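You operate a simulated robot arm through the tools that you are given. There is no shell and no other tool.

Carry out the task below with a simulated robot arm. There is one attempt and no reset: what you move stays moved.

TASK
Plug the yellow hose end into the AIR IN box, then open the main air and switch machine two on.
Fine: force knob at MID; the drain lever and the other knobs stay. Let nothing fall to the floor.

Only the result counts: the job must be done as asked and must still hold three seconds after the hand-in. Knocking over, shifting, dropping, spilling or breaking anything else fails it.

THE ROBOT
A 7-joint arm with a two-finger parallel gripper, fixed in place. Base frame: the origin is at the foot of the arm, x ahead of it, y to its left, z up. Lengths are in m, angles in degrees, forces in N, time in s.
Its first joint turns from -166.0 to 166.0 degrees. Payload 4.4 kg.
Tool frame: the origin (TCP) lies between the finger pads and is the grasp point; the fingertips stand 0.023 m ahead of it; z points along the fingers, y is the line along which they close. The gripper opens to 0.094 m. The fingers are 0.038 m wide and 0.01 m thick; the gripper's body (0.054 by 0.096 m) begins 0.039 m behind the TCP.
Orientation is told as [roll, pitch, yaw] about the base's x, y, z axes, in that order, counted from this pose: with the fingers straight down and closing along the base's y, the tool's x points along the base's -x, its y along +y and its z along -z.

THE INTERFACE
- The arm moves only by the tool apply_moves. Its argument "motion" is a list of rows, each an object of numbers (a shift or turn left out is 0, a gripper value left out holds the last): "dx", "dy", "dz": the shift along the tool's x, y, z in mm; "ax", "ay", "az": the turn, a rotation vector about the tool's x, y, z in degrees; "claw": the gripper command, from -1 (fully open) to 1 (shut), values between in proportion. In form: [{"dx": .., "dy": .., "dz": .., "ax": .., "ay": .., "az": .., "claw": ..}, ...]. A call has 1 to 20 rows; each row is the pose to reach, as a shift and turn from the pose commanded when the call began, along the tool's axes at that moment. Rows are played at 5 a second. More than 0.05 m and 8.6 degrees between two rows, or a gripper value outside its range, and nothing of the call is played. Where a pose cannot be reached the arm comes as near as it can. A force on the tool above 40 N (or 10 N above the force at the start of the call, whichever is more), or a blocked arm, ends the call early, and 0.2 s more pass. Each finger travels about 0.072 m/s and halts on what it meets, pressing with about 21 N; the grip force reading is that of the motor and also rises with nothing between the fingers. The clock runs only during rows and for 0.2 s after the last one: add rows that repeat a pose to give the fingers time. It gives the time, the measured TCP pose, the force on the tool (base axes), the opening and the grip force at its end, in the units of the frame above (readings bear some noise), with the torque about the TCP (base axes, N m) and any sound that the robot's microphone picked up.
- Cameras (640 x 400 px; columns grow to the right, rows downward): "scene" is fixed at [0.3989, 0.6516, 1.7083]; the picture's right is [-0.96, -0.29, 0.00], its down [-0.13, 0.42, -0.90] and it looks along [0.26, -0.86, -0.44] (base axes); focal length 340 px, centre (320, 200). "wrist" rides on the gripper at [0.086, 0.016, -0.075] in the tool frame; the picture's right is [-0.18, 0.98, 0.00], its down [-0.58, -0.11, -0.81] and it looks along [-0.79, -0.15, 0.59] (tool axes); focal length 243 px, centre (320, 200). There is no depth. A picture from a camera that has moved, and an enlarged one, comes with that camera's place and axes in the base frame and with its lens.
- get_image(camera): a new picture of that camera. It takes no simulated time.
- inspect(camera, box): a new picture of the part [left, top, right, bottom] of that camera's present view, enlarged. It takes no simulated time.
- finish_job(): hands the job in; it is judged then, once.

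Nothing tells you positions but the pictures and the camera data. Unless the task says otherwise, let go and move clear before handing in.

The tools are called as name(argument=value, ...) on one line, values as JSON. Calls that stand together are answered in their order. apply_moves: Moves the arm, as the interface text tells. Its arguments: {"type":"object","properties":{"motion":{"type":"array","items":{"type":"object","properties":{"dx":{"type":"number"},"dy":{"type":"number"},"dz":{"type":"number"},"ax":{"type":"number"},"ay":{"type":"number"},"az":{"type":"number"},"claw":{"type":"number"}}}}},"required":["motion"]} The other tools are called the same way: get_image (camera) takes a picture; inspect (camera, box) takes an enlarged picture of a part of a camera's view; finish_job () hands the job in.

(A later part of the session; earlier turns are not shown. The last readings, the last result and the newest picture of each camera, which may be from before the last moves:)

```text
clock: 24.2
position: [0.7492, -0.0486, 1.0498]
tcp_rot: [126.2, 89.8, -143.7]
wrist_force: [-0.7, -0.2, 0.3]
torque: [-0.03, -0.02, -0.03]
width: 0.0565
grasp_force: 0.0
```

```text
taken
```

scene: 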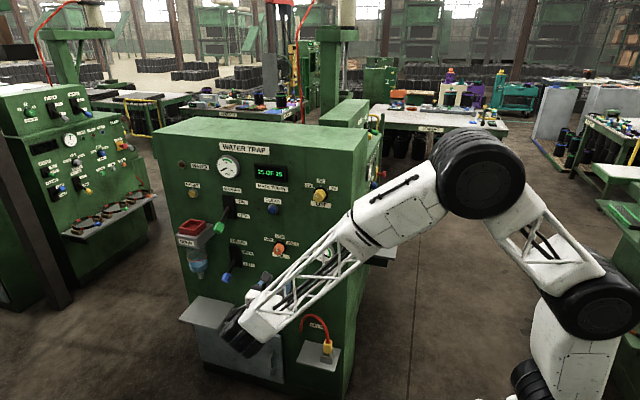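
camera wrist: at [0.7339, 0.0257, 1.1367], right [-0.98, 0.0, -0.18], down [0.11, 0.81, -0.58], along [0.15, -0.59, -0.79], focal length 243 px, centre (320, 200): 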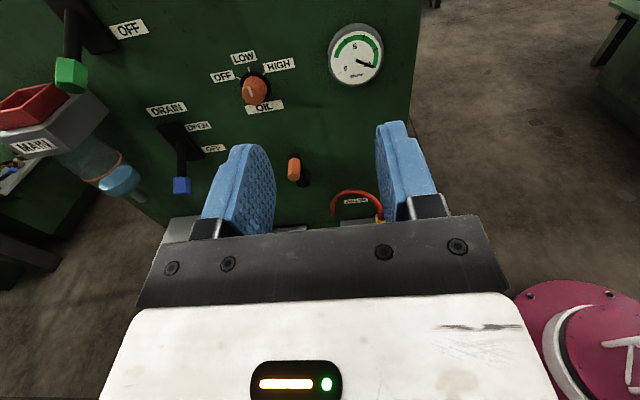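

I'm now level with the MAIN AIR lever, whose handle is confirmed at about (1.112, -0.319, 1.028). The MAIN bowl unit begins at x≈1.19. It is near the arm's reach limit, so I'll turn the tool to point mostly along +x with the closing axis vertical, rolling it first.

apply_moves(motion=[{"az": -7.5, "claw": -0.2}, {"az": -15}, {"az": -22.5}, {"az": -30}, {"az": -37.5}, {"az": -45}, {"az": -52.5}, {"az": -60}, {"az": -67.5}, {"az": -75}, {"az": -82.5}, {"az": -90}])

get_image(camera="wrist")

get_image(camera="scene")

```text
clock: 26.8
position: [0.7489, -0.0504, 1.0499]
tcp_rot: [90.0, -0.1, -180.0]
wrist_force: [-0.4, -0.3, -0.4]
torque: [-0.01, 0.01, -0.01]
width: 0.0562
grasp_force: 0.1
```

```text
taken
camera wrist: at [0.837, 0.0231, 1.0661], right [-0.18, 0.0, 0.98], down [-0.58, 0.81, -0.11], along [-0.79, -0.59, -0.15], focal length 243 px, centre (320, 200)
```

wrist: 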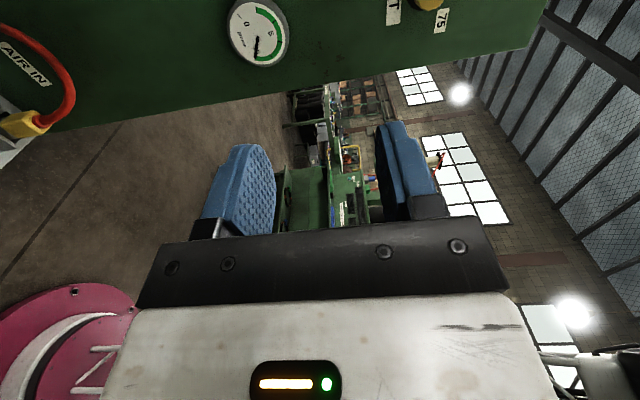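

```text
taken
```

scene: 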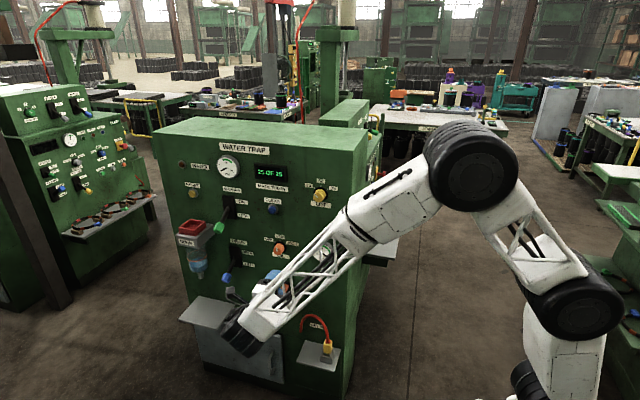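

The roll worked. Now I'll yaw the tool 60° about vertical so the fingers point along (0.87, -0.5), closing the fingers and moving forward a little.

apply_moves(motion=[{"dx": 15, "dy": -6, "dz": 6, "ay": 7.5, "claw": 0.2}, {"dx": 30, "dy": -12, "dz": 12, "ay": 15, "claw": 0.6}, {"dx": 45, "dy": -18, "dz": 18, "ay": 22.5, "claw": 1}, {"dx": 60, "dy": -25, "dz": 25, "ay": 30, "claw": 1}, {"dx": 75, "dy": -31, "dz": 31, "ay": 37.5, "claw": 1}, {"dx": 90, "dy": -37, "dz": 37, "ay": 45, "claw": 1}, {"dx": 105, "dy": -44, "dz": 44, "ay": 52.5, "claw": 1}, {"dx": 120, "dy": -50, "dz": 50, "ay": 60, "claw": 1}, {"dx": 120, "dy": -50, "dz": 50, "ay": 60, "claw": 1}])

get_image(camera="wrist")

get_image(camera="scene")

```text
clock: 28.8
position: [0.8687, -0.1016, 1.0001]
tcp_rot: [90.0, 0.0, -119.9]
wrist_force: [0.1, 0.0, -0.1]
torque: [-0.02, -0.02, 0.02]
width: 0.0001
grasp_force: 21.1
```

```text
taken
camera wrist: at [0.8473, 0.0105, 1.0171], right [-0.09, -0.16, 0.98], down [-0.99, -0.1, -0.11], along [0.12, -0.98, -0.15], focal length 243 px, centre (320, 200)
```

wrist: 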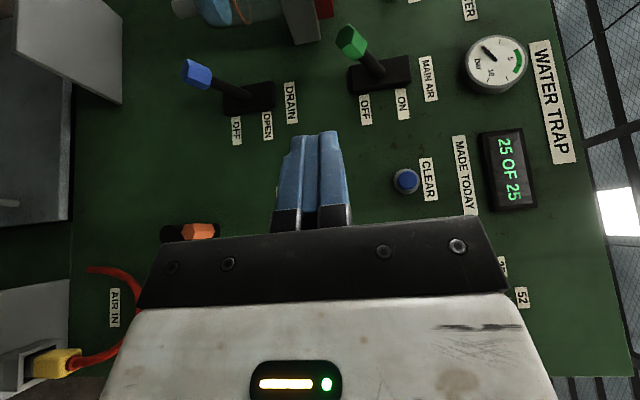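

```text
taken
```

scene: 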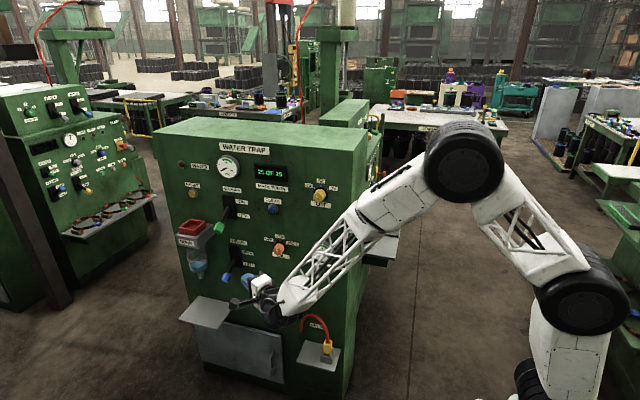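

I now have a face-on view of the wall, with image right pointing up. The MAIN AIR handle is at (1.112, -0.319, 1.03) and its pivot at (1.105, -0.40, 1.08). I'll bring the closed fingers in beneath the handle in two stages.

apply_moves(motion=[{"dx": -20, "dy": -4, "dz": 40, "claw": 1}, {"dx": -40, "dy": -8, "dz": 80, "claw": 1}, {"dx": -60, "dy": -12, "dz": 120, "claw": 1}, {"dx": -74, "dy": -15, "dz": 160, "claw": 1}, {"dx": -74, "dy": -15, "dz": 200, "claw": 1}, {"dx": -74, "dy": -15, "dz": 230, "claw": 1}, {"dx": -74, "dy": -15, "dz": 230, "claw": 1}])

get_image(camera="wrist")

get_image(camera="scene")

```text
clock: 30.4
position: [1.0325, -0.281, 0.9839]
tcp_rot: [90.0, 0.0, -119.9]
wrist_force: [-0.9, 0.2, 0.0]
torque: [-0.03, 0.03, -0.01]
width: 0.0
grasp_force: 21.4
```

```text
taken
camera wrist: at [1.0118, -0.1676, 1.0013], right [-0.09, -0.16, 0.98], down [-0.99, -0.1, -0.11], along [0.12, -0.98, -0.15], focal length 243 px, centre (320, 200)
```

wrist: 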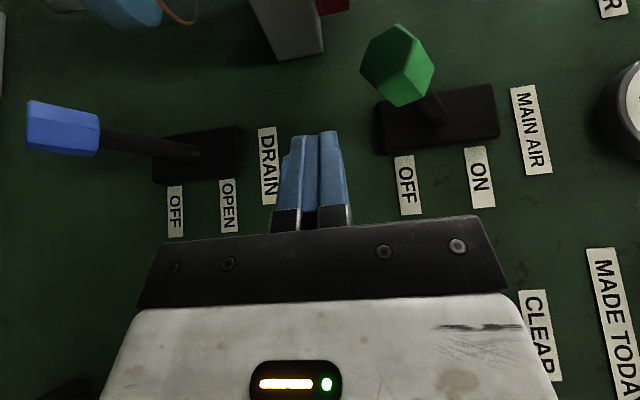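

```text
taken
```

scene: 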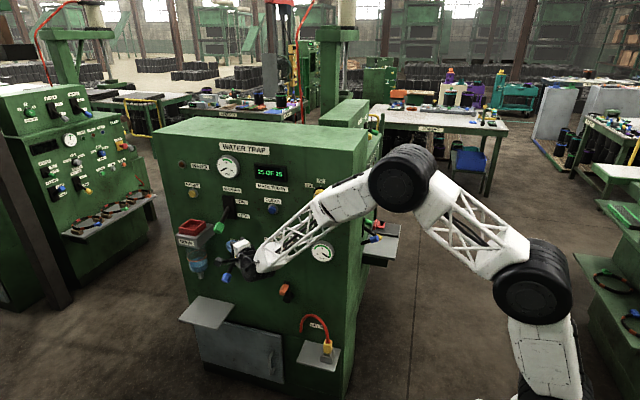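

The arm reaches fine. The handle underside is at z≈1.012 and the finger tops at 0.994. I'll advance 80 mm under the handle.

apply_moves(motion=[{"dz": 25, "claw": 1}, {"dz": 50, "claw": 1}, {"dz": 70, "claw": 1}, {"dz": 80, "claw": 1}, {"dz": 80, "claw": 1}])

get_image(camera="wrist")

inspect(camera="scene", box=[170, 180, 290, 280])

```text
clock: 31.6
position: [1.1023, -0.3189, 0.9844]
tcp_rot: [90.0, 0.0, -120.0]
wrist_force: [-0.2, 0.6, -0.3]
torque: [0.01, 0.01, 0.02]
width: 0.0003
grasp_force: 20.7
```

```text
taken
camera wrist: at [1.081, -0.208, 1.0003], right [-0.09, -0.16, 0.98], down [-0.99, -0.1, -0.11], along [0.12, -0.98, -0.15], focal length 243 px, centre (320, 200)
```

wrist: 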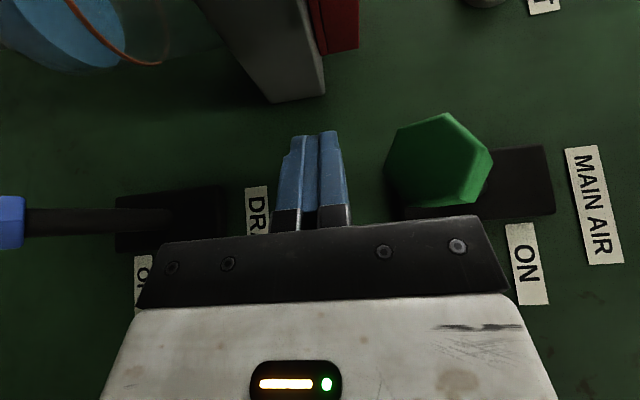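

```text
4.00 times, centred on (230, 230) of scene
camera zoom: at [0.3989, 0.6516, 1.7083], right [-0.96, -0.29, 0.0], down [-0.13, 0.42, -0.9], along [0.26, -0.86, -0.44], focal length 1361 px, centre (680, 80)
```

zoom: 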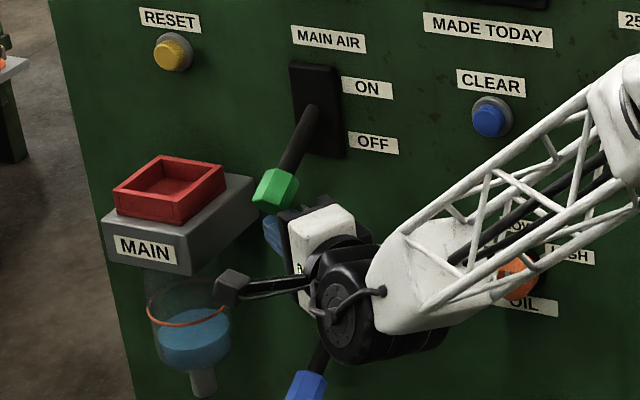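

The fingers are under the handle with about 18 mm of gap, and the camera bracket is clear of the bowl. I'll push the lever upward in steps.

apply_moves(motion=[{"dy": 10, "claw": 1}, {"dy": 18, "claw": 1}, {"dy": 24, "claw": 1}, {"dy": 30, "claw": 1}, {"dy": 36, "claw": 1}, {"dy": 42, "claw": 1}, {"dy": 48, "claw": 1}, {"dy": 54, "claw": 1}, {"dy": 60, "claw": 1}])

get_image(camera="wrist")

inspect(camera="scene", box=[170, 180, 290, 280])

```text
clock: 33.6
position: [1.1, -0.3193, 1.0458]
tcp_rot: [89.9, 0.0, -120.0]
wrist_force: [-0.7, 0.5, 0.1]
torque: [0.01, 0.01, 0.01]
width: 0.0
grasp_force: 20.7
```

```text
taken
camera wrist: at [1.0792, -0.208, 1.0614], right [-0.09, -0.16, 0.98], down [-0.99, -0.1, -0.11], along [0.12, -0.98, -0.15], focal length 243 px, centre (320, 200)
```

wrist: 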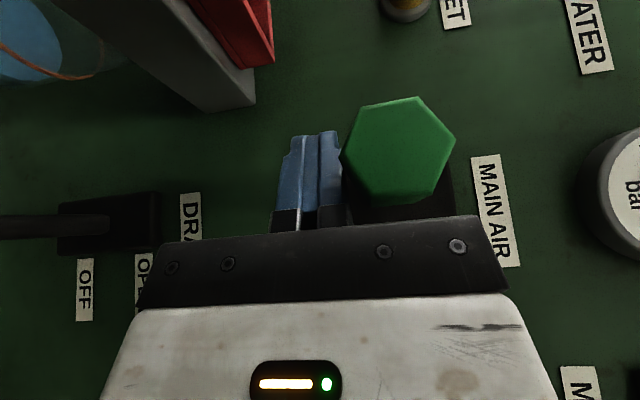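

```text
4.00 times, centred on (230, 230) of scene
camera zoom: at [0.3989, 0.6516, 1.7083], right [-0.96, -0.29, 0.0], down [-0.13, 0.42, -0.9], along [0.26, -0.86, -0.44], focal length 1361 px, centre (680, 80)
```

zoom: 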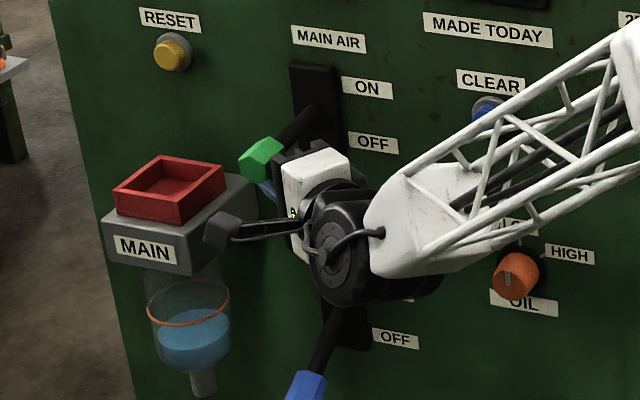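

The lever is following smoothly with almost no force. Continuing the push upward.

apply_moves(motion=[{"dy": 6, "claw": 1}, {"dy": 12, "claw": 1}, {"dy": 18, "claw": 1}, {"dy": 24, "claw": 1}, {"dy": 30, "claw": 1}, {"dy": 36, "claw": 1}, {"dy": 42, "claw": 1}])

get_image(camera="wrist")

inspect(camera="scene", box=[170, 160, 290, 260])

```text
clock: 35.2
position: [1.1013, -0.3183, 1.087]
tcp_rot: [90.1, -0.1, -120.0]
wrist_force: [0.3, 0.8, -0.7]
torque: [0.01, -0.01, 0.01]
width: 0.0
grasp_force: 21.1
```

```text
taken
camera wrist: at [1.0812, -0.2071, 1.1032], right [-0.09, -0.16, 0.98], down [-0.99, -0.1, -0.11], along [0.12, -0.98, -0.15], focal length 243 px, centre (320, 200)
```

wrist: 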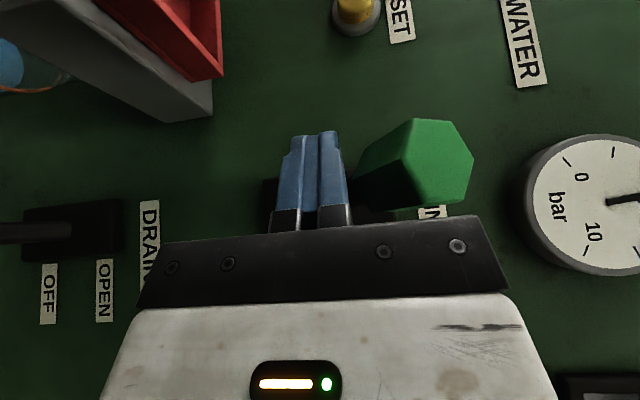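

```text
4.00 times, centred on (230, 210) of scene
camera zoom: at [0.3989, 0.6516, 1.7083], right [-0.96, -0.29, 0.0], down [-0.13, 0.42, -0.9], along [0.26, -0.86, -0.44], focal length 1361 px, centre (680, 160)
```

zoom: 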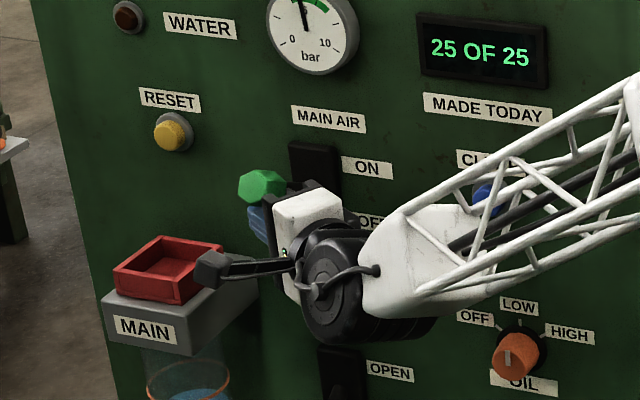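

The handle has snapped up to z≈1.135 and the bar gauge has risen, so the main air is on. I'll withdraw along the finger axis and check.

apply_moves(motion=[{"dz": -25, "claw": 1}, {"dz": -60, "claw": 1}, {"dz": -100, "claw": 1}, {"dx": 20, "dz": -145, "claw": 1}, {"dx": 40, "dz": -190, "claw": 1}, {"dx": 60, "dz": -230, "claw": 1}])

get_image(camera="wrist")

get_image(camera="scene")

inspect(camera="scene", box=[150, 130, 310, 230])

```text
clock: 36.6
position: [0.9356, -0.1515, 1.0859]
tcp_rot: [89.9, 0.0, -119.9]
wrist_force: [0.3, 0.5, -0.9]
torque: [0.04, 0.0, -0.05]
width: 0.0002
grasp_force: 21.2
```

```text
taken
camera wrist: at [0.9147, -0.0404, 1.1025], right [-0.09, -0.16, 0.98], down [-0.99, -0.1, -0.11], along [0.12, -0.98, -0.15], focal length 243 px, centre (320, 200)
```

wrist: 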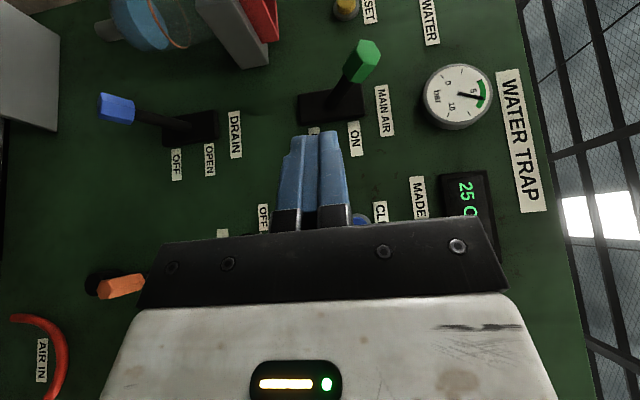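

```text
taken
```

scene: 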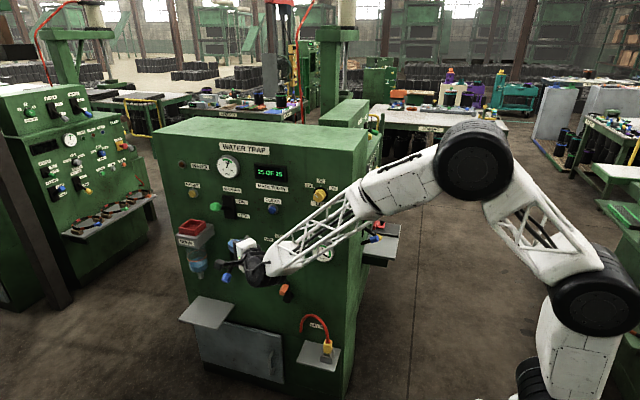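

```text
4.00 times, centred on (230, 180) of scene
camera zoom: at [0.3989, 0.6516, 1.7083], right [-0.96, -0.29, 0.0], down [-0.13, 0.42, -0.9], along [0.26, -0.86, -0.44], focal length 1361 px, centre (680, 280)
```

zoom: 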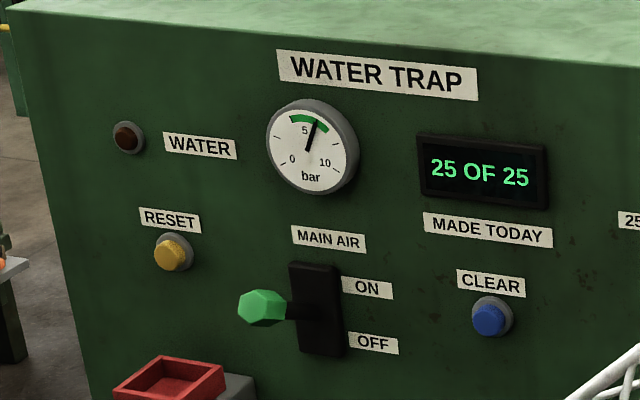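

The main air is on, with 6 bar in the green band, the lever up and the drain lever untouched. Next I'll go to panel TWO, backing off and turning the tool to point along +x.

apply_moves(motion=[{"dx": -19, "dy": 11, "dz": -39, "ay": 3}, {"dx": -38, "dy": 23, "dz": -78, "ay": 6}, {"dx": -57, "dy": 34, "dz": -118, "ay": 9}, {"dx": -77, "dy": 46, "dz": -157, "ay": 12}, {"dx": -96, "dy": 57, "dz": -196, "ay": 15}, {"dx": -115, "dy": 68, "dz": -235, "ay": 18}, {"dx": -134, "dy": 80, "dz": -275, "ay": 21}, {"dx": -154, "dy": 91, "dz": -314, "ay": 24}, {"dx": -173, "dy": 103, "dz": -353, "ay": 27}, {"dx": -192, "dy": 114, "dz": -392, "ay": 30}])

apply_moves(motion=[{"az": 7.5}, {"az": 15}, {"az": 22.5}, {"az": 30}, {"az": 37.5}, {"az": 45}, {"az": 52.5}, {"az": 60}, {"az": 67.5}, {"az": 75}, {"az": 82.5}, {"az": 90}])

get_image(camera="wrist")

get_image(camera="scene")

```text
clock: 39.0
position: [0.6614, -0.0303, 0.9857]
tcp_rot: [68.0, -1.0, -94.5]
wrist_force: [0.6, 0.0, 1.3]
torque: [-0.01, 0.04, -0.03]
width: 0.0
grasp_force: 21.0
out of reach, approached as far as the arm can: row 6, 7, 8, 9, 10
stopped in row 10: the arm was blocked; the commanded pose is now the measured one
```

```text
clock: 41.6
position: [0.6619, -0.0293, 0.9868]
tcp_rot: [2.4, 68.1, 177.8]
wrist_force: [1.5, -0.6, 0.0]
torque: [0.0, 0.03, -0.02]
width: 0.0
grasp_force: 21.0
```

```text
taken
camera wrist: at [0.6245, -0.0421, 1.0948], right [-0.15, -0.98, -0.16], down [-0.95, 0.18, -0.24], along [0.26, 0.11, -0.96], focal length 243 px, centre (320, 200)
```

wrist: 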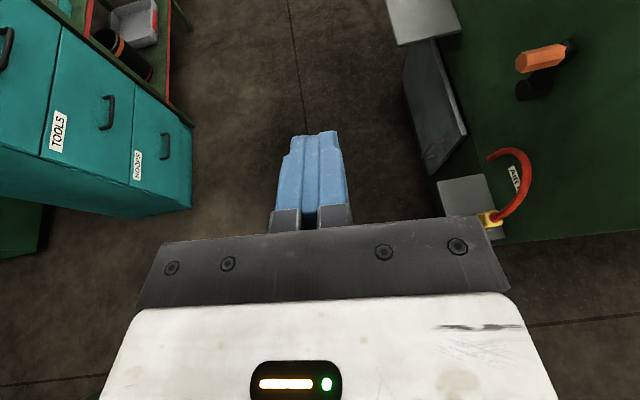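

```text
taken
```

scene: 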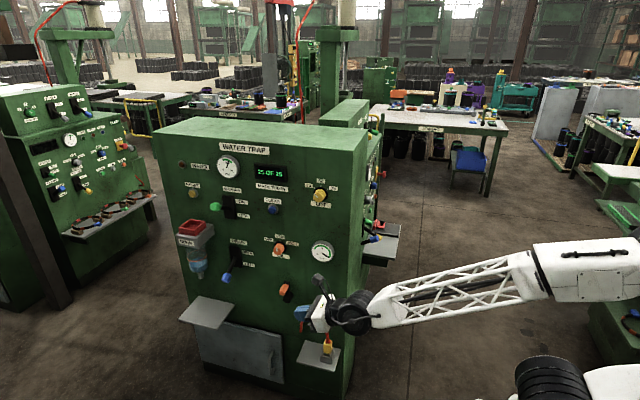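

The arm hit a joint limit while folding back. It is stopped safely at (0.66, -0.03, 0.99), pointing +x. I'll pitch the tool down and rise so the arm can fold compactly before going round the cabinet corner.

apply_moves(motion=[{"dx": 22, "dy": 5, "dz": -25, "ay": -6.8}, {"dx": 44, "dy": 10, "dz": -50, "ay": -13.6}, {"dx": 67, "dy": 15, "dz": -75, "ay": -20.4}, {"dx": 89, "dy": 20, "dz": -101, "ay": -27.2}, {"dx": 111, "dy": 25, "dz": -126, "ay": -34}, {"dx": 133, "dy": 30, "dz": -151, "ay": -40.8}, {"dx": 155, "dy": 35, "dz": -176, "ay": -47.6}, {"dx": 178, "dy": 40, "dz": -201, "ay": -54.4}, {"dx": 200, "dy": 45, "dz": -226, "ay": -61.2}, {"dx": 222, "dy": 50, "dz": -252, "ay": -68}])

get_image(camera="scene")

get_image(camera="wrist")

```text
clock: 43.8
position: [0.5177, -0.0041, 1.2427]
tcp_rot: [2.2, 0.8, 173.7]
wrist_force: [-0.2, 0.4, 0.8]
torque: [-0.01, -0.02, -0.01]
width: 0.0
grasp_force: 21.1
out of reach, approached as far as the arm can: row 4, 5, 6, 7, 8, 9, 10
```

```text
taken
```

scene: 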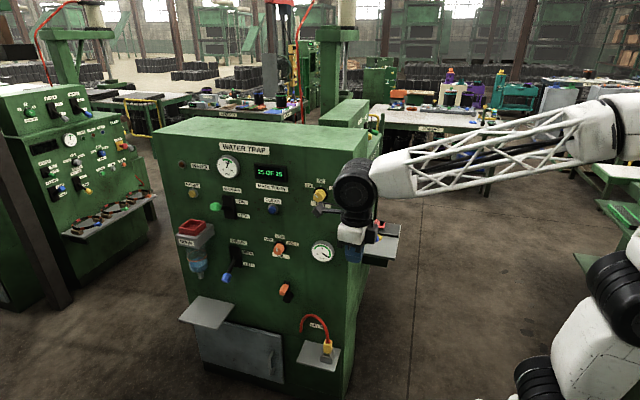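

```text
taken
camera wrist: at [0.6017, -0.0266, 1.3189], right [-0.29, -0.96, 0.04], down [-0.57, 0.2, 0.79], along [-0.77, 0.21, -0.61], focal length 243 px, centre (320, 200)
```

wrist: 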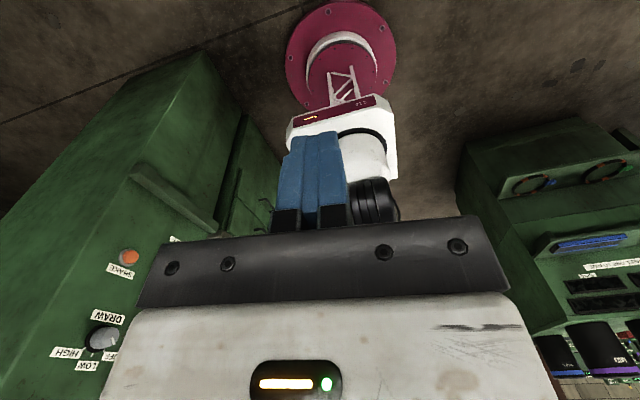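

The arm is at its wrist-roll limit in this direction (tool yaw about 174°). To keep the camera above the fingers at panel TWO, I'll unwind the wrist the other way while staying high and clear.

apply_moves(motion=[{"az": 8}, {"az": 16}, {"az": 24}, {"az": 32}, {"az": 40}, {"az": 48}, {"az": 56}, {"az": 64}, {"az": 72}, {"az": 80}, {"az": 88}, {"az": 96}, {"az": 104}, {"az": 112}, {"az": 120}, {"az": 128}, {"az": 136}, {"az": 144}, {"az": 152}, {"az": 160}])

get_image(camera="scene")

```text
clock: 48.0
position: [0.5106, -0.009, 1.2351]
tcp_rot: [-0.9, 0.2, 15.4]
wrist_force: [-0.1, 0.4, 0.2]
torque: [0.02, 0.0, 0.0]
width: 0.0
grasp_force: 20.9
```

```text
taken
```

scene: 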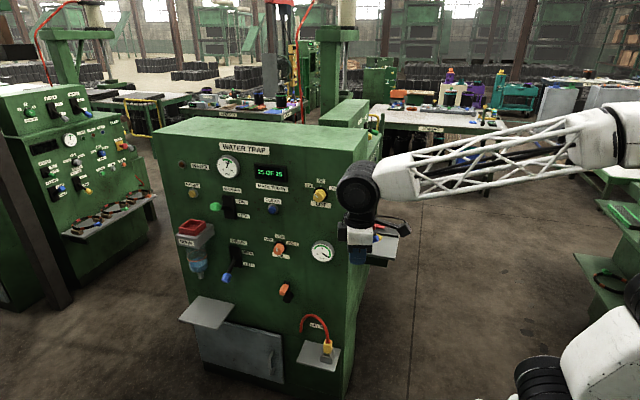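

The wrist is unwound to yaw about 15°. From here the camera faces +x, so I'll carry the arm past the corner to view panel TWO properly.

apply_moves(motion=[{"dx": 23, "dy": -31, "dz": -14, "az": 2}, {"dx": 46, "dy": -62, "dz": -29, "az": 4}, {"dx": 69, "dy": -94, "dz": -43, "az": 6}, {"dx": 92, "dy": -125, "dz": -58, "az": 8}, {"dx": 114, "dy": -156, "dz": -72, "az": 10}, {"dx": 137, "dy": -188, "dz": -86, "az": 12}, {"dx": 160, "dy": -219, "dz": -101, "az": 14}, {"dx": 183, "dy": -250, "dz": -115, "az": 15.4}, {"dx": 209, "dy": -283, "dz": -104, "az": 15.4}, {"dx": 236, "dy": -316, "dz": -93, "az": 15.4}, {"dx": 262, "dy": -349, "dz": -82, "az": 15.4}, {"dx": 289, "dy": -382, "dz": -71, "az": 15.4}, {"dx": 315, "dy": -415, "dz": -60, "az": 15.4}, {"dx": 342, "dy": -448, "dz": -49, "az": 15.4}, {"dx": 368, "dy": -481, "dz": -38, "az": 15.4}, {"dx": 395, "dy": -515, "dz": -27, "az": 15.4}, {"dx": 421, "dy": -548, "dz": -15, "az": 15.4}])

get_image(camera="scene")

get_image(camera="wrist")

```text
clock: 50.2
position: [0.4225, -0.2735, 1.3689]
tcp_rot: [-3.0, -2.0, 11.0]
wrist_force: [0.0, 0.4, -0.2]
torque: [-0.02, -0.02, -0.01]
width: 0.0
grasp_force: 21.1
stopped in row 10: the arm was blocked; the commanded pose is now the measured one
```

```text
taken
```

scene: 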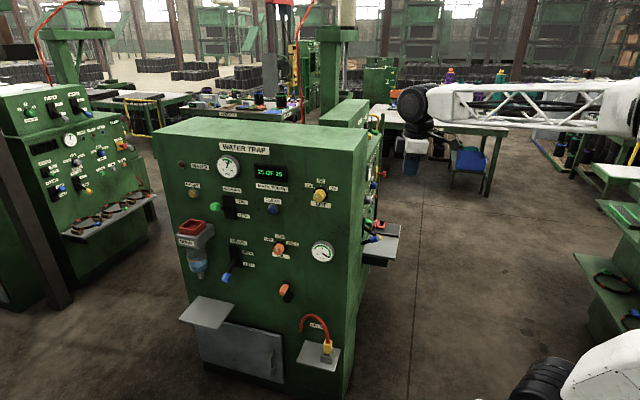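

```text
taken
camera wrist: at [0.3311, -0.2717, 1.4388], right [-0.01, 1.0, -0.05], down [0.55, 0.04, 0.83], along [0.83, -0.02, -0.55], focal length 243 px, centre (320, 200)
```

wrist: 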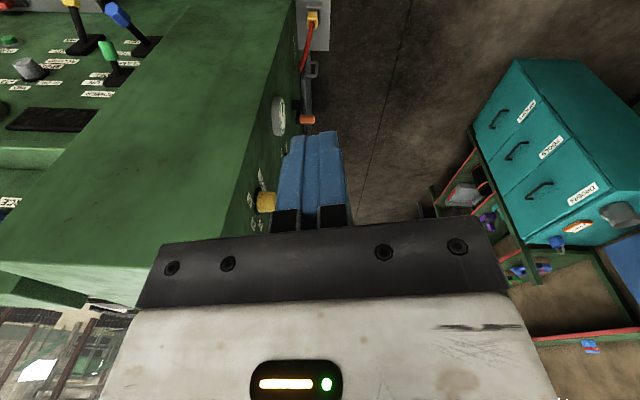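

The arm blocked again on a joint limit, with no contact. I'll try heading for the original start pose, which I know is reachable, while straightening the tool.

apply_moves(motion=[{"dx": 12, "dy": -30, "dz": -12, "ax": -0.5, "ay": 0.2, "az": 1.8}, {"dx": 25, "dy": -61, "dz": -24, "ax": -1.1, "ay": 0.4, "az": 3.6}, {"dx": 37, "dy": -91, "dz": -36, "ax": -1.6, "ay": 0.7, "az": 5.5}, {"dx": 50, "dy": -122, "dz": -49, "ax": -2.2, "ay": 0.9, "az": 7.3}, {"dx": 62, "dy": -152, "dz": -61, "ax": -2.7, "ay": 1.1, "az": 9.1}, {"dx": 75, "dy": -183, "dz": -73, "ax": -3.3, "ay": 1.4, "az": 11}, {"dx": 75, "dy": -183, "dz": -73, "ax": -3.3, "ay": 1.4, "az": 11}])

get_image(camera="scene")

```text
clock: 50.9
position: [0.4356, -0.3141, 1.4142]
tcp_rot: [-2.3, -2.1, 11.8]
wrist_force: [1.4, 8.6, 2.2]
torque: [-0.61, 0.08, -0.03]
width: 0.0002
grasp_force: 21.1
stopped in row 3: the force on the tool passed its limit at 100 N (the readings are from after the stop); the commanded pose is now the measured one
```

```text
taken
```

scene: 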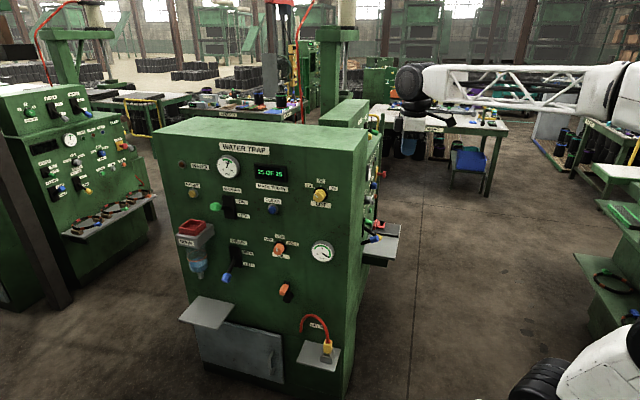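

A force spike stopped the arm, and I don't see any object near the gripper. It may have been an abrupt joint motion, so I'll look from the wrist camera before doing anything else.

get_image(camera="wrist")

inspect(camera="scene", box=[370, 40, 640, 210])

apply_moves(motion=[{"dx": 0}])

```text
taken
camera wrist: at [0.345, -0.315, 1.4844], right [-0.02, 1.0, -0.03], down [0.56, 0.04, 0.83], along [0.83, 0.0, -0.56], focal length 243 px, centre (320, 200)
```

wrist: 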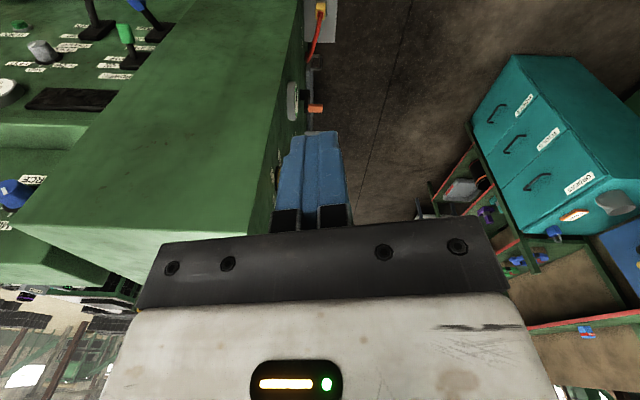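

```text
2.35 times, centred on (505, 125) of scene
camera zoom: at [0.3989, 0.6516, 1.7083], right [-0.96, -0.29, 0.0], down [-0.13, 0.42, -0.9], along [0.26, -0.86, -0.44], focal length 801 px, centre (-115, 376)
```

zoom: 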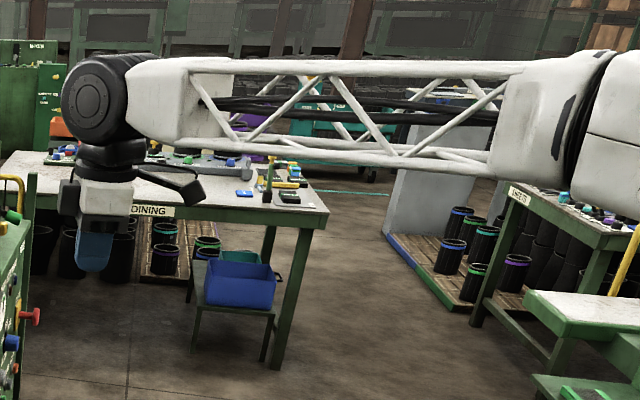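

```text
clock: 51.3
position: [0.4346, -0.316, 1.4129]
tcp_rot: [-2.2, -2.1, 11.8]
wrist_force: [0.4, 1.4, 0.1]
torque: [-0.01, -0.02, -0.03]
width: 0.0001
grasp_force: 21.0
```

The force is back to zero, so it was only an abrupt arm movement and not a contact. A blue knob labelled "...RCE" is visible on the upper panel. I'll continue slowly toward the start pose.

apply_moves(motion=[{"dx": 4, "dy": -10, "dz": -2, "az": 1}, {"dx": 8, "dy": -20, "dz": -4, "az": 2}, {"dx": 12, "dy": -30, "dz": -6, "az": 3}, {"dx": 16, "dy": -40, "dz": -8, "az": 4}, {"dx": 20, "dy": -50, "dz": -10, "az": 5}, {"dx": 24, "dy": -60, "dz": -12, "az": 6}, {"dx": 28, "dy": -70, "dz": -14, "az": 7}, {"dx": 32, "dy": -80, "dz": -16, "az": 8}, {"dx": 36, "dy": -90, "dz": -18, "az": 9}, {"dx": 40, "dy": -100, "dz": -20, "az": 10}, {"dx": 44, "dy": -110, "dz": -22, "az": 11}, {"dx": 48, "dy": -120, "dz": -24, "az": 11.8}])

get_image(camera="scene")

get_image(camera="wrist")

```text
clock: 53.1
position: [0.4521, -0.33, 1.4516]
tcp_rot: [-3.7, -3.9, 11.8]
wrist_force: [1.0, 0.7, -0.1]
torque: [0.0, 0.01, -0.03]
width: 0.0002
grasp_force: 21.0
stopped in row 8: the arm was blocked; the commanded pose is now the measured one
```

```text
taken
```

scene: 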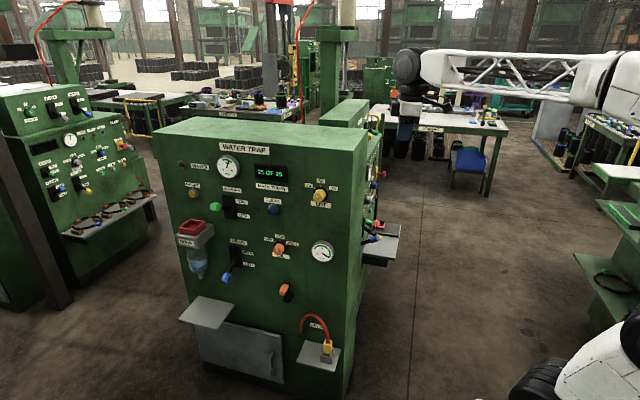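

```text
taken
camera wrist: at [0.3589, -0.3297, 1.5182], right [-0.01, 1.0, -0.05], down [0.53, 0.05, 0.85], along [0.85, -0.01, -0.53], focal length 243 px, centre (320, 200)
```

wrist: 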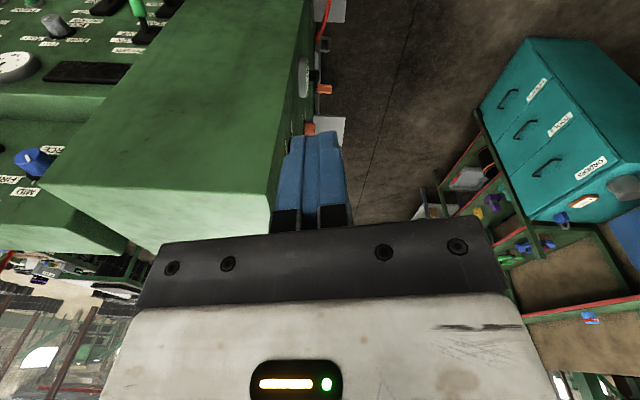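

The arm is blocked at a joint limit again: the tool yaw will not drop below about 11°, because the elbow has swung into an awkward posture. I'll retrace toward the earlier free pose, with the tool down at yaw 90, to untwist it.

apply_moves(motion=[{"dx": -4, "dy": 22, "dz": 8, "az": -5.2}, {"dx": -8, "dy": 45, "dz": 17, "az": -10.4}, {"dx": -13, "dy": 68, "dz": 25, "az": -15.6}, {"dx": -17, "dy": 90, "dz": 34, "az": -20.8}, {"dx": -21, "dy": 113, "dz": 42, "az": -26}, {"dx": -25, "dy": 135, "dz": 50, "az": -31.2}, {"dx": -29, "dy": 158, "dz": 59, "az": -36.4}, {"dx": -34, "dy": 180, "dz": 67, "az": -41.6}, {"dx": -38, "dy": 203, "dz": 76, "az": -46.8}, {"dx": -42, "dy": 225, "dz": 84, "az": -52}, {"dx": -46, "dy": 248, "dz": 92, "az": -57.2}, {"dx": -50, "dy": 270, "dz": 101, "az": -62.4}, {"dx": -55, "dy": 293, "dz": 109, "az": -67.6}, {"dx": -59, "dy": 315, "dz": 118, "az": -72.8}, {"dx": -63, "dy": 338, "dz": 126, "az": -78}])

get_image(camera="scene")

get_image(camera="wrist")

```text
clock: 56.3
position: [0.4571, 0.0035, 1.3074]
tcp_rot: [-4.3, 2.5, 89.2]
wrist_force: [-0.2, 0.1, 0.6]
torque: [-0.02, -0.02, -0.03]
width: 0.0005
grasp_force: 20.3
```

```text
taken
```

scene: 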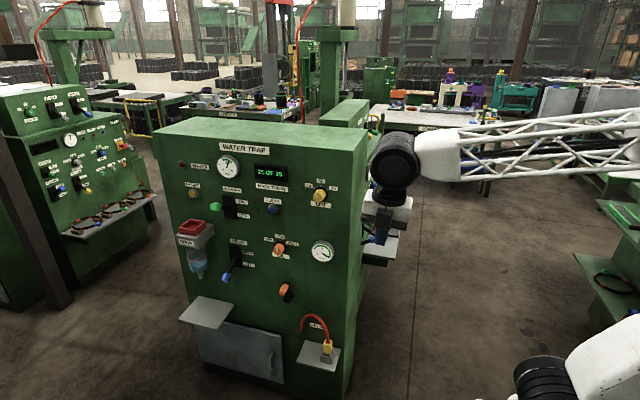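

```text
taken
camera wrist: at [0.4349, -0.0798, 1.3843], right [-0.98, 0.19, -0.08], down [0.06, 0.62, 0.79], along [0.2, 0.76, -0.61], focal length 243 px, centre (320, 200)
```

wrist: 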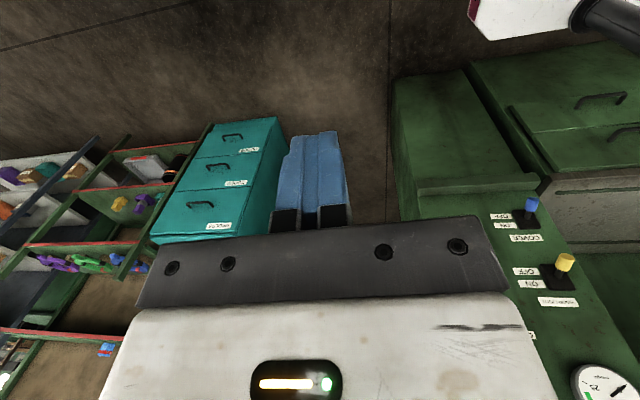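

This looks like the earlier free posture. I'll correct the small tilt, then reverse my original first move slowly back toward the start pose.

apply_moves(motion=[{"ax": -2.2, "ay": -1.3}, {"ax": -4.3, "ay": -2.5}, {"ax": -4.3, "ay": -2.5}])

apply_moves(motion=[{"dx": 24, "dy": 3, "dz": -7, "az": 4.5}, {"dx": 47, "dy": 6, "dz": -14, "az": 8.9}, {"dx": 70, "dy": 10, "dz": -20, "az": 13.4}, {"dx": 94, "dy": 13, "dz": -27, "az": 17.8}, {"dx": 118, "dy": 16, "dz": -34, "az": 22.3}, {"dx": 141, "dy": 20, "dz": -41, "az": 26.7}, {"dx": 165, "dy": 23, "dz": -47, "az": 31.2}, {"dx": 188, "dy": 26, "dz": -54, "az": 35.6}, {"dx": 212, "dy": 29, "dz": -61, "az": 40}, {"dx": 235, "dy": 33, "dz": -68, "az": 44.5}, {"dx": 259, "dy": 36, "dz": -74, "az": 49}, {"dx": 282, "dy": 39, "dz": -81, "az": 53.4}, {"dx": 306, "dy": 42, "dz": -88, "az": 57.9}, {"dx": 329, "dy": 46, "dz": -95, "az": 62.3}, {"dx": 353, "dy": 49, "dz": -101, "az": 66.8}, {"dx": 376, "dy": 52, "dz": -108, "az": 71.2}, {"dx": 400, "dy": 55, "dz": -115, "az": 75.7}, {"dx": 423, "dy": 59, "dz": -122, "az": 80}, {"dx": 447, "dy": 62, "dz": -128, "az": 84.6}, {"dx": 470, "dy": 65, "dz": -135, "az": 89}])

get_image(camera="scene")

get_image(camera="wrist")

```text
clock: 57.1
position: [0.457, 0.0028, 1.3103]
tcp_rot: [-0.2, 0.1, 89.3]
wrist_force: [0.5, -0.6, 0.1]
torque: [0.03, 0.01, 0.02]
width: 0.0002
grasp_force: 20.8
```

```text
clock: 60.4
position: [0.4334, -0.3112, 1.4261]
tcp_rot: [-1.3, -0.7, 26.6]
wrist_force: [-0.4, 10.6, 4.3]
torque: [-0.71, 0.0, -0.02]
width: 0.0001
grasp_force: 20.4
stopped in row 16: the force on the tool passed its limit at 97 N (the readings are from after the stop); the commanded pose is now the measured one
```

```text
taken
```

scene: 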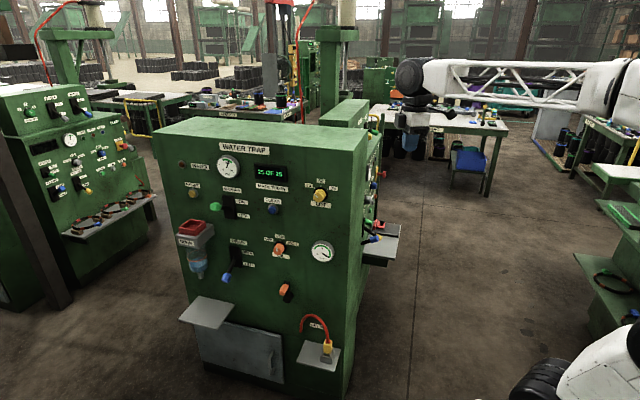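

```text
taken
camera wrist: at [0.3469, -0.3351, 1.4997], right [-0.28, 0.96, -0.02], down [0.55, 0.18, 0.81], along [0.79, 0.21, -0.58], focal length 243 px, centre (320, 200)
```

wrist: 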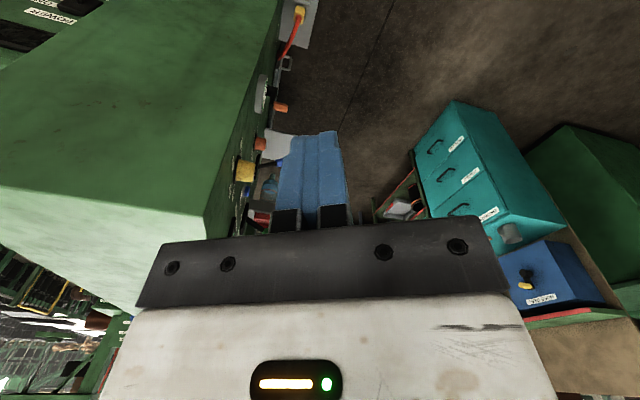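

The arm stops at the same swing position each time with the tool in free air, so it is an elbow or joint limit in this folded posture. I'll extend the arm outward and upward first, then swing over the cabinet top at z≈1.5 with the arm nearly stretched.

apply_moves(motion=[{"dx": -28, "dy": 6, "dz": -6, "az": -2}, {"dx": -55, "dy": 11, "dz": -12, "az": -4}, {"dx": -83, "dy": 17, "dz": -18, "az": -6}, {"dx": -111, "dy": 23, "dz": -25, "az": -8}, {"dx": -139, "dy": 29, "dz": -31, "az": -10}, {"dx": -166, "dy": 34, "dz": -37, "az": -12}, {"dx": -194, "dy": 40, "dz": -43, "az": -14}, {"dx": -222, "dy": 46, "dz": -49, "az": -16}, {"dx": -250, "dy": 52, "dz": -55, "az": -18}, {"dx": -277, "dy": 57, "dz": -62, "az": -20}, {"dx": -305, "dy": 63, "dz": -68, "az": -22}, {"dx": -333, "dy": 69, "dz": -74, "ax": 0, "ay": 0, "az": -23.4}])

get_image(camera="scene")

get_image(camera="wrist")

```text
clock: 63.0
position: [0.6927, -0.11, 1.509]
tcp_rot: [-1.9, -0.1, 49.1]
wrist_force: [1.2, 0.3, -0.1]
torque: [-0.03, 0.01, -0.05]
width: 0.0
grasp_force: 21.1
```

```text
taken
```

scene: 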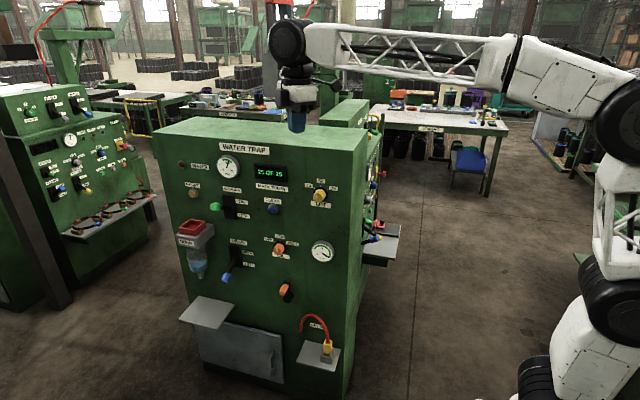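

```text
taken
camera wrist: at [0.6223, -0.1645, 1.5831], right [-0.62, 0.78, -0.03], down [0.44, 0.38, 0.81], along [0.65, 0.49, -0.58], focal length 243 px, centre (320, 200)
```

wrist: 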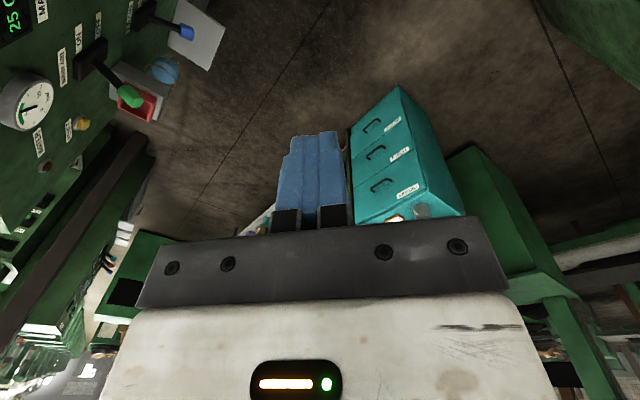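

The posture is now clean, with the elbow upright behind the base. I'll swing across above the cabinet toward panel TWO in a smooth arc.

apply_moves(motion=[{"dx": 25, "dy": -14, "az": 3.5}, {"dx": 50, "dy": -29, "az": 7}, {"dx": 75, "dy": -43, "az": 10.5}, {"dx": 100, "dy": -58, "az": 14}, {"dx": 125, "dy": -72, "az": 17.5}, {"dx": 150, "dy": -86, "az": 21}, {"dx": 179, "dy": -90, "az": 23.6}, {"dx": 207, "dy": -94, "az": 26.2}, {"dx": 236, "dy": -98, "az": 28.8}, {"dx": 265, "dy": -102, "az": 31.3}, {"dx": 293, "dy": -106, "az": 34}, {"dx": 322, "dy": -110, "az": 36.5}, {"dx": 351, "dy": -115, "az": 39}, {"dx": 381, "dy": -112, "az": 40.4}, {"dx": 411, "dy": -110, "az": 41.8}, {"dx": 441, "dy": -108, "az": 43.2}, {"dx": 471, "dy": -106, "az": 44.6}, {"dx": 502, "dy": -104, "az": 46}, {"dx": 532, "dy": -102, "az": 47.5}, {"dx": 562, "dy": -100, "az": 49}])

get_image(camera="scene")

get_image(camera="wrist")

```text
clock: 67.2
position: [0.3998, -0.6, 1.5113]
tcp_rot: [-1.1, -1.5, 0.1]
wrist_force: [-0.1, -0.2, 0.2]
torque: [0.01, -0.02, -0.03]
width: 0.0
grasp_force: 20.9
```

```text
taken
```

scene: 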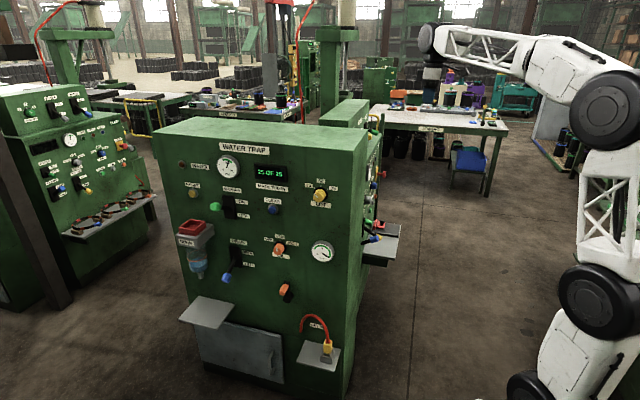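

```text
taken
camera wrist: at [0.3118, -0.582, 1.5835], right [0.18, 0.98, -0.01], down [0.56, -0.09, 0.82], along [0.81, -0.16, -0.57], focal length 243 px, centre (320, 200)
```

wrist: 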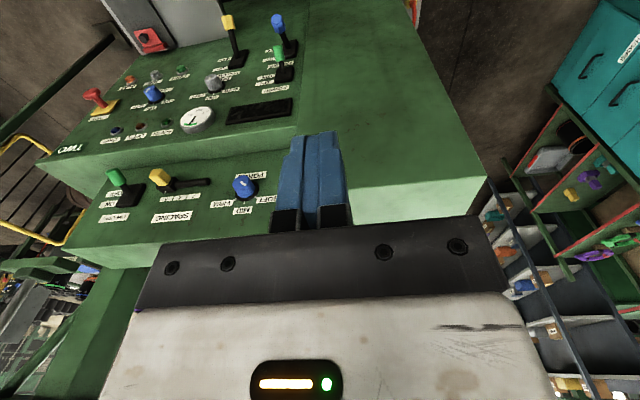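

Excellent: the arm passed freely, with the posture close to the original. The upper panel of machine TWO shows LINE LIGHT, SPACING and a blue knob that looks like FORCE. I'll zoom in.

inspect(camera="wrist", box=[90, 150, 290, 250])

inspect(camera="wrist", box=[40, 0, 300, 160])

inspect(camera="wrist", box=[200, 160, 290, 220])

```text
3.20 times, centred on (190, 200) of wrist
camera zoom: at [0.3118, -0.582, 1.5835], right [0.18, 0.98, -0.01], down [0.56, -0.09, 0.82], along [0.81, -0.16, -0.57], focal length 776 px, centre (736, 200)
```

zoom: 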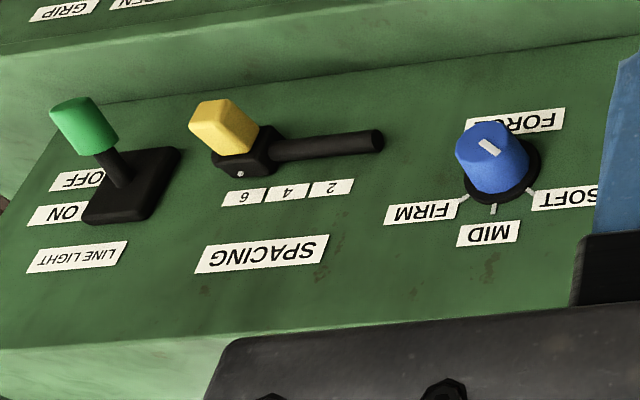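

```text
2.46 times, centred on (170, 80) of wrist
camera zoom: at [0.3118, -0.582, 1.5835], right [0.18, 0.98, -0.01], down [0.56, -0.09, 0.82], along [0.81, -0.16, -0.57], focal length 597 px, centre (689, 495)
```

zoom: 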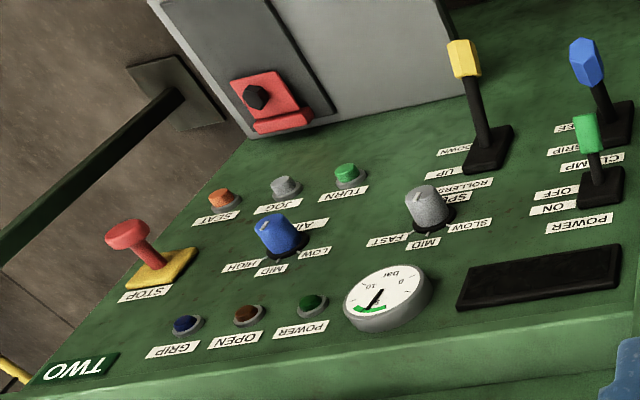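

```text
6.67 times, centred on (245, 190) of wrist
camera zoom: at [0.3118, -0.582, 1.5835], right [0.18, 0.98, -0.01], down [0.56, -0.09, 0.82], along [0.81, -0.16, -0.57], focal length 1618 px, centre (820, 267)
```

zoom: 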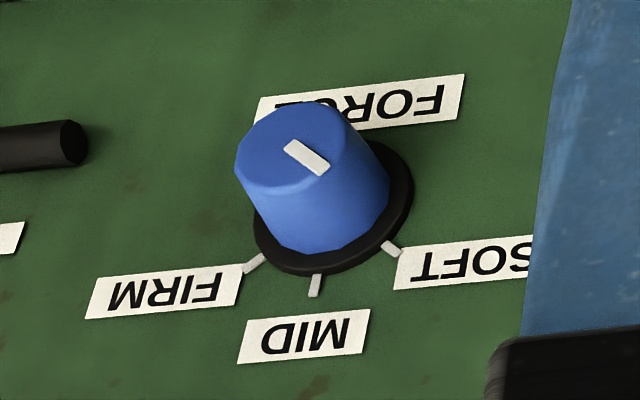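

The FORCE knob (SOFT, MID, FIRM) is on the upper panel at about (0.675, -0.81, 1.28). It points at SOFT and needs one notch clockwise to MID. I'll drop in front of it and tilt the tool 45° so the camera faces the panel.

apply_moves(motion=[{"dx": 2.5, "dy": -18, "dz": 21, "ax": -0.1, "ay": -4.4}, {"dx": 5, "dy": -35, "dz": 43, "ax": -0.2, "ay": -8.7}, {"dx": 7.5, "dy": -53, "dz": 64, "ax": -0.3, "ay": -13}, {"dx": 10, "dy": -70, "dz": 85, "ax": -0.4, "ay": -17.4}, {"dx": 12.5, "dy": -88, "dz": 106, "ax": -0.5, "ay": -21.7}, {"dx": 15, "dy": -106, "dz": 128, "ax": -0.6, "ay": -26}, {"dx": 17.5, "dy": -123, "dz": 149, "ax": -0.7, "ay": -30.4}, {"dx": 20, "dy": -141, "dz": 170, "ax": -0.8, "ay": -34.8}, {"dx": 22.5, "dy": -158, "dz": 192, "ax": -0.9, "ay": -39}, {"dx": 25, "dy": -176, "dz": 213, "ax": -1, "ay": -43.5}, {"dx": 25, "dy": -176, "dz": 213, "ax": -1, "ay": -43.5}])

get_image(camera="wrist")

get_image(camera="scene")

```text
clock: 69.6
position: [0.3771, -0.7805, 1.2989]
tcp_rot: [-0.3, -45.0, 0.8]
wrist_force: [0.1, 0.6, 0.8]
torque: [0.01, 0.0, 0.03]
width: 0.0003
grasp_force: 20.7
```

```text
taken
camera wrist: at [0.2641, -0.7662, 1.2899], right [0.12, 0.98, 0.13], down [-0.16, -0.11, 0.98], along [0.98, -0.14, 0.14], focal length 243 px, centre (320, 200)
```

wrist: 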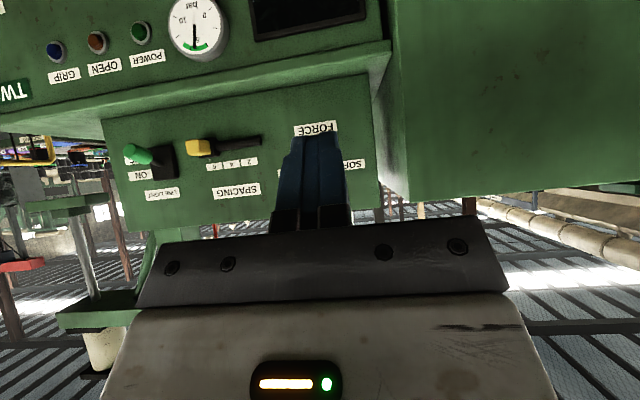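

```text
taken
```

scene: 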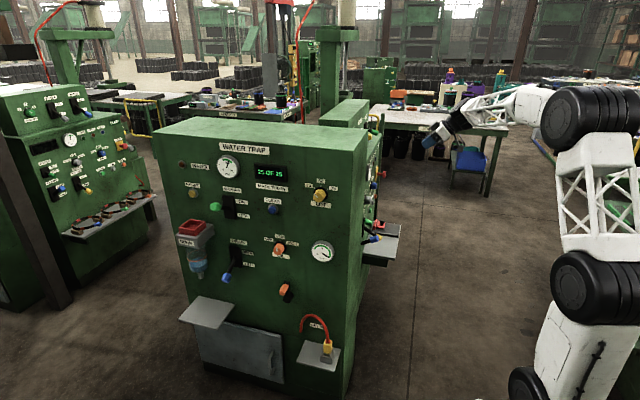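

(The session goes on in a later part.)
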